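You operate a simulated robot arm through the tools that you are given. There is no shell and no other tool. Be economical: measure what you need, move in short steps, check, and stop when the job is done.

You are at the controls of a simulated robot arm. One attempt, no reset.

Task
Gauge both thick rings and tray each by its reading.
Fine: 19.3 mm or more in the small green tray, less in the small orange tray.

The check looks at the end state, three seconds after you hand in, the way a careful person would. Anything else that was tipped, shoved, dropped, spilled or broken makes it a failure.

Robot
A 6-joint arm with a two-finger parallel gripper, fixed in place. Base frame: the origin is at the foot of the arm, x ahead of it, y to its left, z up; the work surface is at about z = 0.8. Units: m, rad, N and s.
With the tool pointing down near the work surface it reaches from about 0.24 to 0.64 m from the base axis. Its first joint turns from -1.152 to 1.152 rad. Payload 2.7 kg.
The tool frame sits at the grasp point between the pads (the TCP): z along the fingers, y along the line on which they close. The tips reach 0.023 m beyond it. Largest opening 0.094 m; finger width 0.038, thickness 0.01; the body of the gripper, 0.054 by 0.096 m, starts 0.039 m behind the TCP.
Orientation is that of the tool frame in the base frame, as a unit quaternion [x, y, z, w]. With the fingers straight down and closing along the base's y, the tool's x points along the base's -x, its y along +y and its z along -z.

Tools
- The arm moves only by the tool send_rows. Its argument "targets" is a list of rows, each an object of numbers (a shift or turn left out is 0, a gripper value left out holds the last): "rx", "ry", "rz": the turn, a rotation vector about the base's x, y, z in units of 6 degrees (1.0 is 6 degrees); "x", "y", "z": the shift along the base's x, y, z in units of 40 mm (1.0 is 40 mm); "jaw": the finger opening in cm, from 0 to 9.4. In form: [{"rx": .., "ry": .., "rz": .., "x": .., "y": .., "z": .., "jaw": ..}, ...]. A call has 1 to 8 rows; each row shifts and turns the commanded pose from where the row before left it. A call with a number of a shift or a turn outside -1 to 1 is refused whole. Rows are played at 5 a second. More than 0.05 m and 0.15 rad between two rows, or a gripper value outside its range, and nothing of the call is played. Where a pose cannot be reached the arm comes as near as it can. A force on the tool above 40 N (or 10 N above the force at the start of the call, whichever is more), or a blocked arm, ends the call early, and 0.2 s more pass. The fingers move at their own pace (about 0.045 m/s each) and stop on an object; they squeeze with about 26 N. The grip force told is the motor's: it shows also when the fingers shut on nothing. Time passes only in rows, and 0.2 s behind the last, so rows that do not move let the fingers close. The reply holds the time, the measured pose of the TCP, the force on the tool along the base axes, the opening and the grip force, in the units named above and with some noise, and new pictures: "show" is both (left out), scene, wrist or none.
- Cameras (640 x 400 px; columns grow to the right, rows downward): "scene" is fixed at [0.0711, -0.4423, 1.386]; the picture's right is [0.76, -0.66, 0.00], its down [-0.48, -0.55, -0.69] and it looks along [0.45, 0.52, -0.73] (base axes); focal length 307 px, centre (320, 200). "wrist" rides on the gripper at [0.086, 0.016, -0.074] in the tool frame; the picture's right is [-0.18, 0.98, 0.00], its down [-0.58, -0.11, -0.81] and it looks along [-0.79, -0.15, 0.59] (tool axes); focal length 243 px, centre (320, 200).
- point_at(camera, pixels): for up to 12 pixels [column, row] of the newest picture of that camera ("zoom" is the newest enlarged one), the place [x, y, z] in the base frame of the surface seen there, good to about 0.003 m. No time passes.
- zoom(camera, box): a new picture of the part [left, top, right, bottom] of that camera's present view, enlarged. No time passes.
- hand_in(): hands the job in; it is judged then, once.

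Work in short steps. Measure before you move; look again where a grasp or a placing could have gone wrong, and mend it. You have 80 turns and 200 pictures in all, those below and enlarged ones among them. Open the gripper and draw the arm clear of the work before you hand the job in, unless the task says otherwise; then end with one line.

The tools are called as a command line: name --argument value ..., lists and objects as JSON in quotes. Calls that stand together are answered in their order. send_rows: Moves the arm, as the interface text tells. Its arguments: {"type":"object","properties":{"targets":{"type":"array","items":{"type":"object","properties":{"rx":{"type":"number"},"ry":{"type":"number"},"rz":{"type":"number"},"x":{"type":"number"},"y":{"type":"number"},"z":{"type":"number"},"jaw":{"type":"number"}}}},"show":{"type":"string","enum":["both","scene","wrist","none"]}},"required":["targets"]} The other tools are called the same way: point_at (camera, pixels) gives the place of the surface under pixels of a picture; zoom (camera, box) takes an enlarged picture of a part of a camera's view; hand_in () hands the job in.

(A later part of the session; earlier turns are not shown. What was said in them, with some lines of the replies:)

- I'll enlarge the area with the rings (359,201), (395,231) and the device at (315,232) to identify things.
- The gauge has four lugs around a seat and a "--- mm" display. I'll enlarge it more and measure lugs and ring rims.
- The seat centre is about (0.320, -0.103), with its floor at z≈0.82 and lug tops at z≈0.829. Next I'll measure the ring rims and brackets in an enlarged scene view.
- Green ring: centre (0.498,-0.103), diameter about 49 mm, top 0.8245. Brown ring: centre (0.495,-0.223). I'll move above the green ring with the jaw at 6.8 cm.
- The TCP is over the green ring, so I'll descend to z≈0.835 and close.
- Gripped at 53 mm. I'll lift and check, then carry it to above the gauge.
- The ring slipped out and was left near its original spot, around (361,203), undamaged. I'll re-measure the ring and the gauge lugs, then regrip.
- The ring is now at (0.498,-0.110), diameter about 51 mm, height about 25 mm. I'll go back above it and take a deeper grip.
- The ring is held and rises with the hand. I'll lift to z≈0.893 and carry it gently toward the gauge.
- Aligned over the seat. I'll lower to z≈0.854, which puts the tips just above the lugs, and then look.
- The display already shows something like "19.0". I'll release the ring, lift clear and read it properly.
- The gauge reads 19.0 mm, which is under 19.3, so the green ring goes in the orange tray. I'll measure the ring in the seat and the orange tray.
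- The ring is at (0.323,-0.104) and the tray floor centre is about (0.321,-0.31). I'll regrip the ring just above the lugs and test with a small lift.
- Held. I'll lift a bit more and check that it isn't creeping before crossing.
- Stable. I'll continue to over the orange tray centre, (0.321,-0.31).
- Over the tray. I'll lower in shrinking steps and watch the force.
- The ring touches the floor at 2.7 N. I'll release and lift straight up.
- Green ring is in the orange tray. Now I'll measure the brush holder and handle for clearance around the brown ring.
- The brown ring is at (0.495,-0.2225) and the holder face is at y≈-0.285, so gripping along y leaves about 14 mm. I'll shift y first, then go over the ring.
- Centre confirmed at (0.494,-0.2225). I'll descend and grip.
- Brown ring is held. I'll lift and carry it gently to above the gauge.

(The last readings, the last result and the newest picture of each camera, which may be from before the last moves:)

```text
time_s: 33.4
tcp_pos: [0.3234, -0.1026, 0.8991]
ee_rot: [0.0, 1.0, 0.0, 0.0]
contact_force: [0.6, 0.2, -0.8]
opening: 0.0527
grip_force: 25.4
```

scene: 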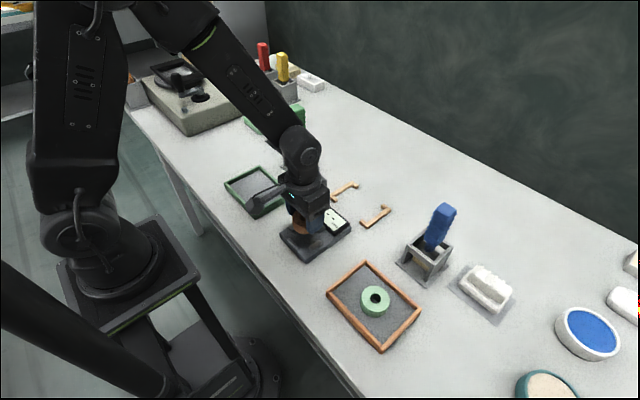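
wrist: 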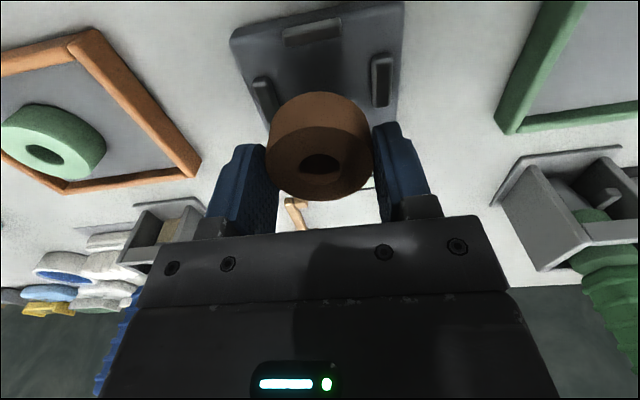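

Aligned over the seat. I'll lower to just above the lugs, release, lift away and read.

send_rows --targets '[{"z": -0.5}, {"z": -0.35}, {"z": -0.2}, {"z": -0.05}, {}, {"jaw": 6.6}, {}, {}]' --show "wrist"

send_rows --targets '[{"z": 0.7}, {"z": 0.9}, {"z": 0.9, "y": 0.7}, {"y": 0.9}, {}]'

zoom --camera "scene" --box '[275, 185, 365, 265]'

```text
time_s: 35.2
tcp_pos: [0.323, -0.1032, 0.8548]
ee_rot: [0.0, 1.0, 0.0, 0.0]
contact_force: [0.5, -0.2, 0.0]
opening: 0.0662
grip_force: 0.0
```

wrist: 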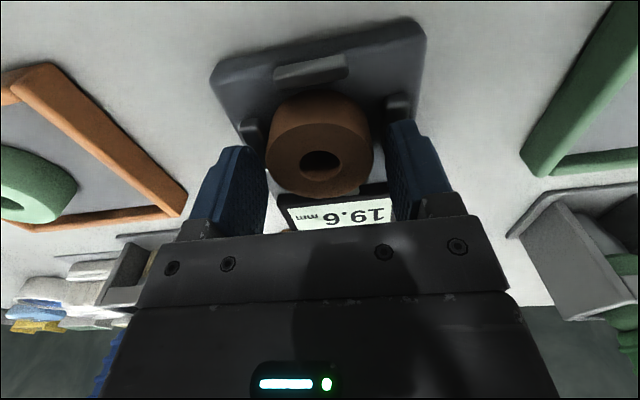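

```text
time_s: 36.4
tcp_pos: [0.3231, -0.0367, 0.9566]
ee_rot: [0.001, 1.0, 0.0, 0.0]
contact_force: [-0.5, 0.8, 0.2]
opening: 0.0659
grip_force: 0.1
```

scene: 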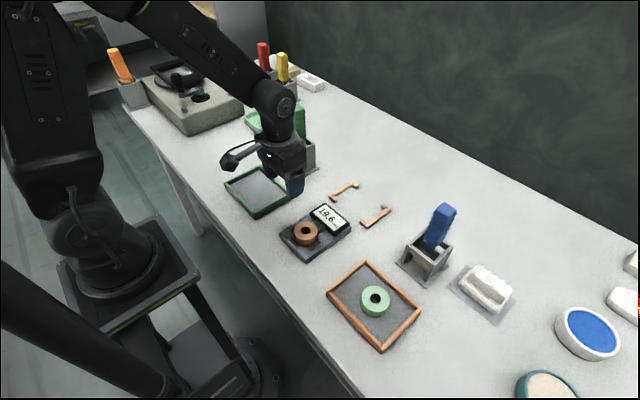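
wrist: 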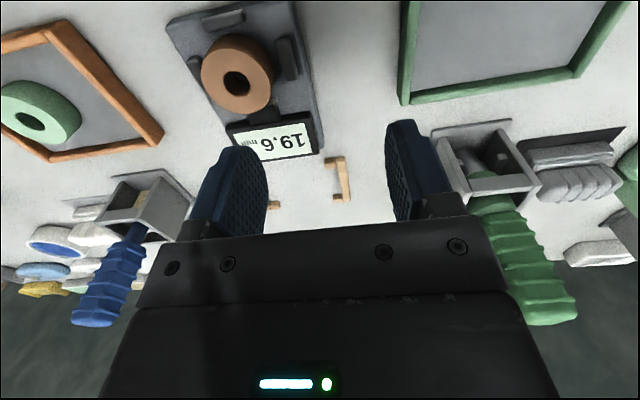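

```text
5.00 times, centred on (320, 225) of scene
```

zoom: 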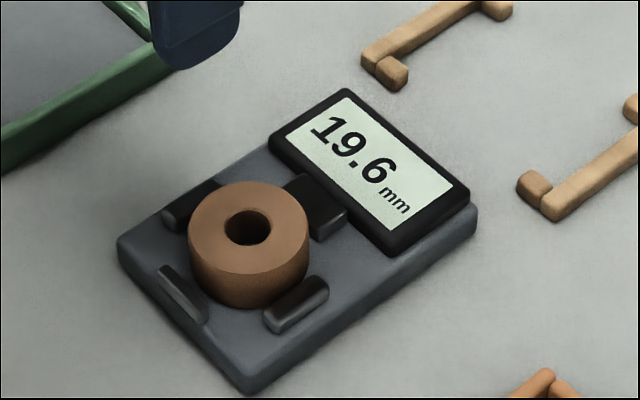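

It reads 19.6 mm, so the brown ring goes in the green tray. I'll regrip it as before and measure the green tray from the scene (corners about (225,184), (260,166), (291,194), (258,217)).

point_at --camera "scene" --pixels '[[232, 185], [259, 172], [257, 210], [283, 197], [257, 191]]'

send_rows --targets '[{"y": -0.8}, {"y": -0.81}, {"z": -0.9}, {"z": -0.8}, {"z": -0.55}, {"z": -0.25}, {}, {}]' --show "wrist"

send_rows --targets '[{"jaw": 2.0}, {}, {}, {}, {"z": 0.1}, {"z": 0.2}, {"z": 0.3}, {}]' --show "wrist"

```text
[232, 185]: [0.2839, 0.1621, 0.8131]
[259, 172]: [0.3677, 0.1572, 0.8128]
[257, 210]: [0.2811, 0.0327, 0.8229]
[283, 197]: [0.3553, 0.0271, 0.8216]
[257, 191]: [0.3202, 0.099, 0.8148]
```

```text
time_s: 38.2
tcp_pos: [0.3228, -0.1023, 0.8561]
ee_rot: [0.0, 1.0, 0.0, 0.0]
contact_force: [0.3, 1.8, 0.6]
opening: 0.066
grip_force: 0.1
```

wrist: 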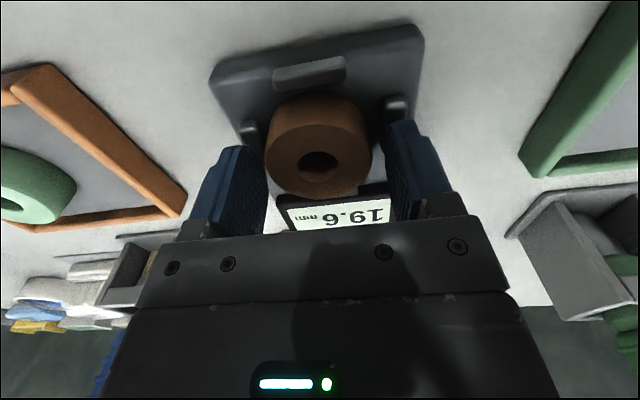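

```text
time_s: 40.0
tcp_pos: [0.3234, -0.1031, 0.8794]
ee_rot: [0.0, 1.0, -0.001, 0.0]
contact_force: [-0.5, -0.4, -0.5]
opening: 0.0528
grip_force: 26.7
```

wrist: 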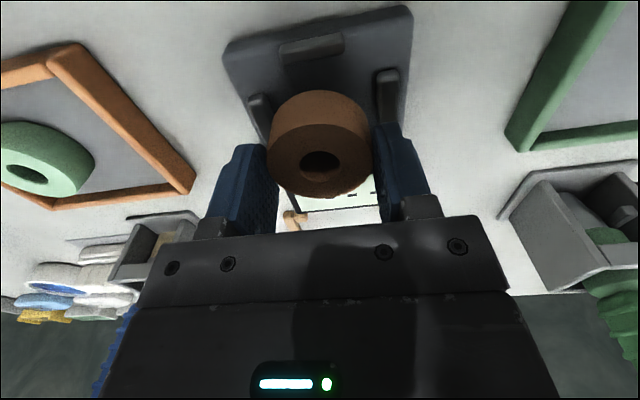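

Held. Green tray centre is about (0.322,0.100). I'll lift and cross.

send_rows --targets '[{"z": 0.2}, {"z": 0.25}, {"y": 0.3}, {"y": 0.5}, {"y": 0.7}, {"y": 0.7}, {"y": 0.7}, {"y": 0.7}]' --show "none"

send_rows --targets '[{"y": 0.6}, {"y": 0.5}, {"y": 0.38}, {}, {}]'

```text
time_s: 41.8
tcp_pos: [0.3232, 0.0412, 0.8975]
ee_rot: [0.0, 1.0, -0.001, 0.0]
contact_force: [-0.3, 0.2, -1.3]
opening: 0.0527
grip_force: 25.6
```

```text
time_s: 43.0
tcp_pos: [0.3234, 0.1006, 0.8972]
ee_rot: [0.0, 1.0, 0.0, 0.0]
contact_force: [0.7, 0.1, -0.1]
opening: 0.0527
grip_force: 26.1
```

scene: 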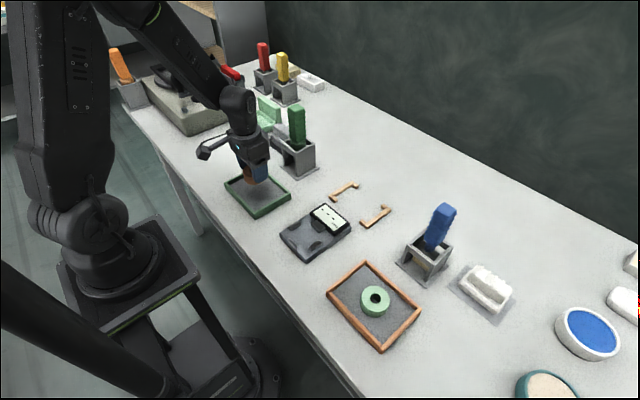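
wrist: 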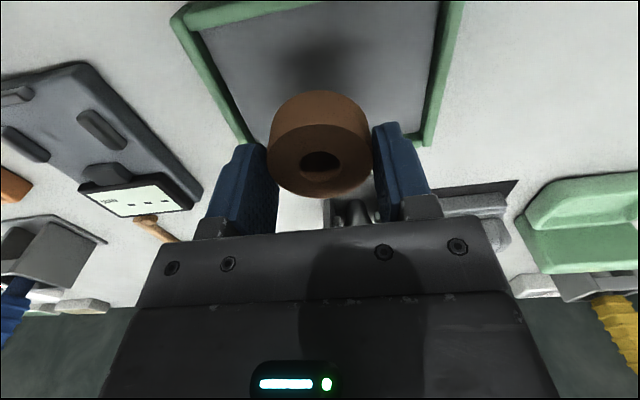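

Over the green tray. I'll lower to touch, as in the other tray.

send_rows --targets '[{"z": -0.5}, {"z": -0.4}, {"z": -0.15}, {"z": -0.08}, {"z": -0.05}, {}]'

```text
time_s: 44.4
tcp_pos: [0.3241, 0.0998, 0.85]
ee_rot: [0.0, 1.0, -0.001, -0.001]
contact_force: [-0.1, -0.2, -1.6]
opening: 0.0529
grip_force: 25.8
```

scene: 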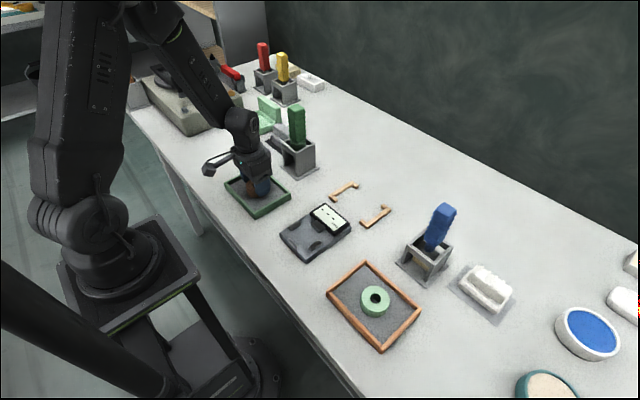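
wrist: 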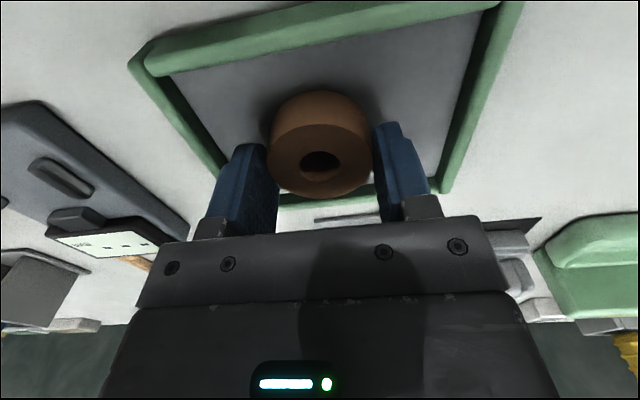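

No contact yet, so a tiny bit lower, then release and lift straight up.

send_rows --targets '[{"z": -0.04}, {"z": -0.03}, {}]' --show "none"

send_rows --targets '[{"jaw": 6.8}, {}, {}, {"z": 0.7}, {"z": 0.9}, {"z": 0.9}, {"z": 0.9}, {}]'

```text
time_s: 45.2
tcp_pos: [0.3241, 0.0989, 0.8477]
ee_rot: [0.0, 1.0, 0.0, 0.002]
contact_force: [-1.8, 1.3, 19.0]
opening: 0.0526
grip_force: 26.2
```

```text
time_s: 47.0
tcp_pos: [0.321, 0.1015, 0.9826]
ee_rot: [0.0, 1.0, 0.0, 0.0]
contact_force: [-0.3, 0.4, -0.1]
opening: 0.0681
grip_force: 0.0
```

scene: 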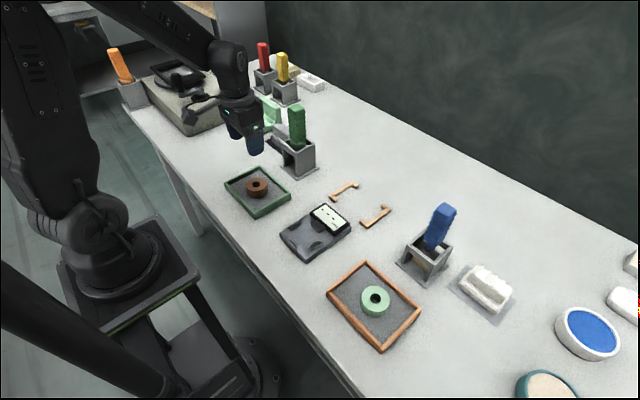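
wrist: 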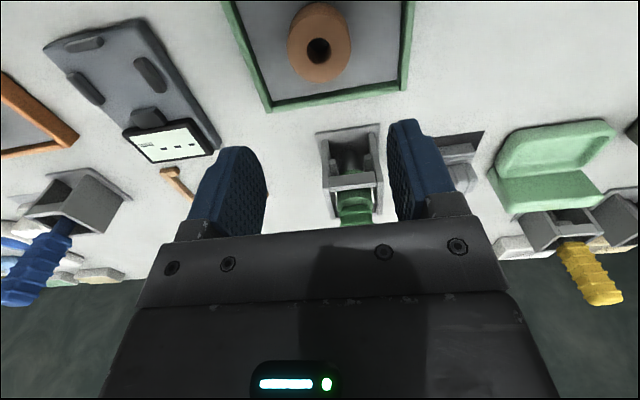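

Brown ring is flat in the green tray and green ring is in the orange tray. I'll raise the arm clear and take a last close look.

send_rows --targets '[{"z": 1}, {"z": 1}, {"z": 0.8}, {}]' --show "scene"

zoom --camera "scene" --box '[210, 140, 450, 360]'

```text
time_s: 48.0
tcp_pos: [0.3211, 0.1003, 1.0966]
ee_rot: [0.0, 1.0, 0.0, 0.0]
contact_force: [0.2, -0.4, -0.2]
opening: 0.068
grip_force: 0.0
```

scene: 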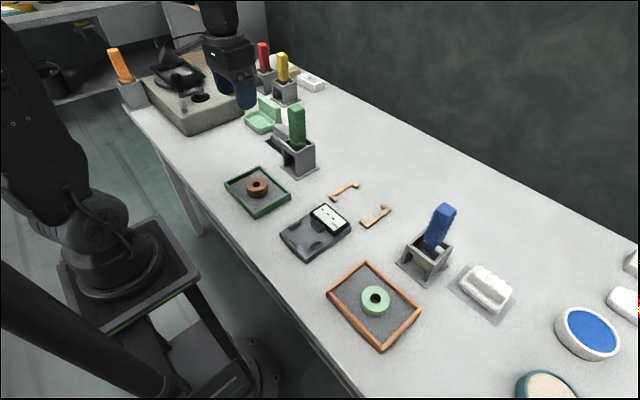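

```text
1.82 times, centred on (330, 250) of scene
```

zoom: 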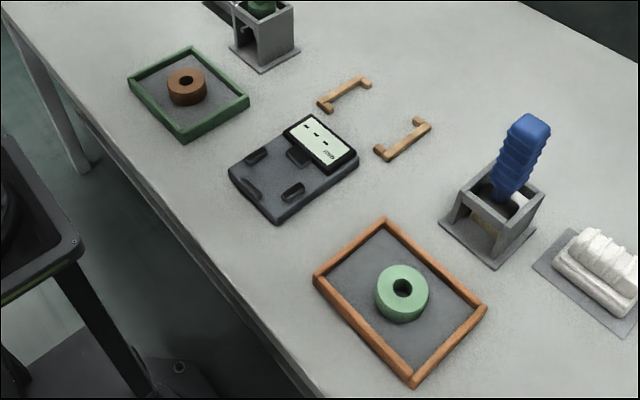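

Both rings lie flat in the right trays, nothing else has moved, and the arm is clear with the gripper open. Handing in.

hand_in

```text
The job is handed in.
```

The green ring read 19.0 mm and is in the orange tray; the brown ring read 19.6 mm and is in the green tray. The green ring slipped once on the first lift but stayed where it was.
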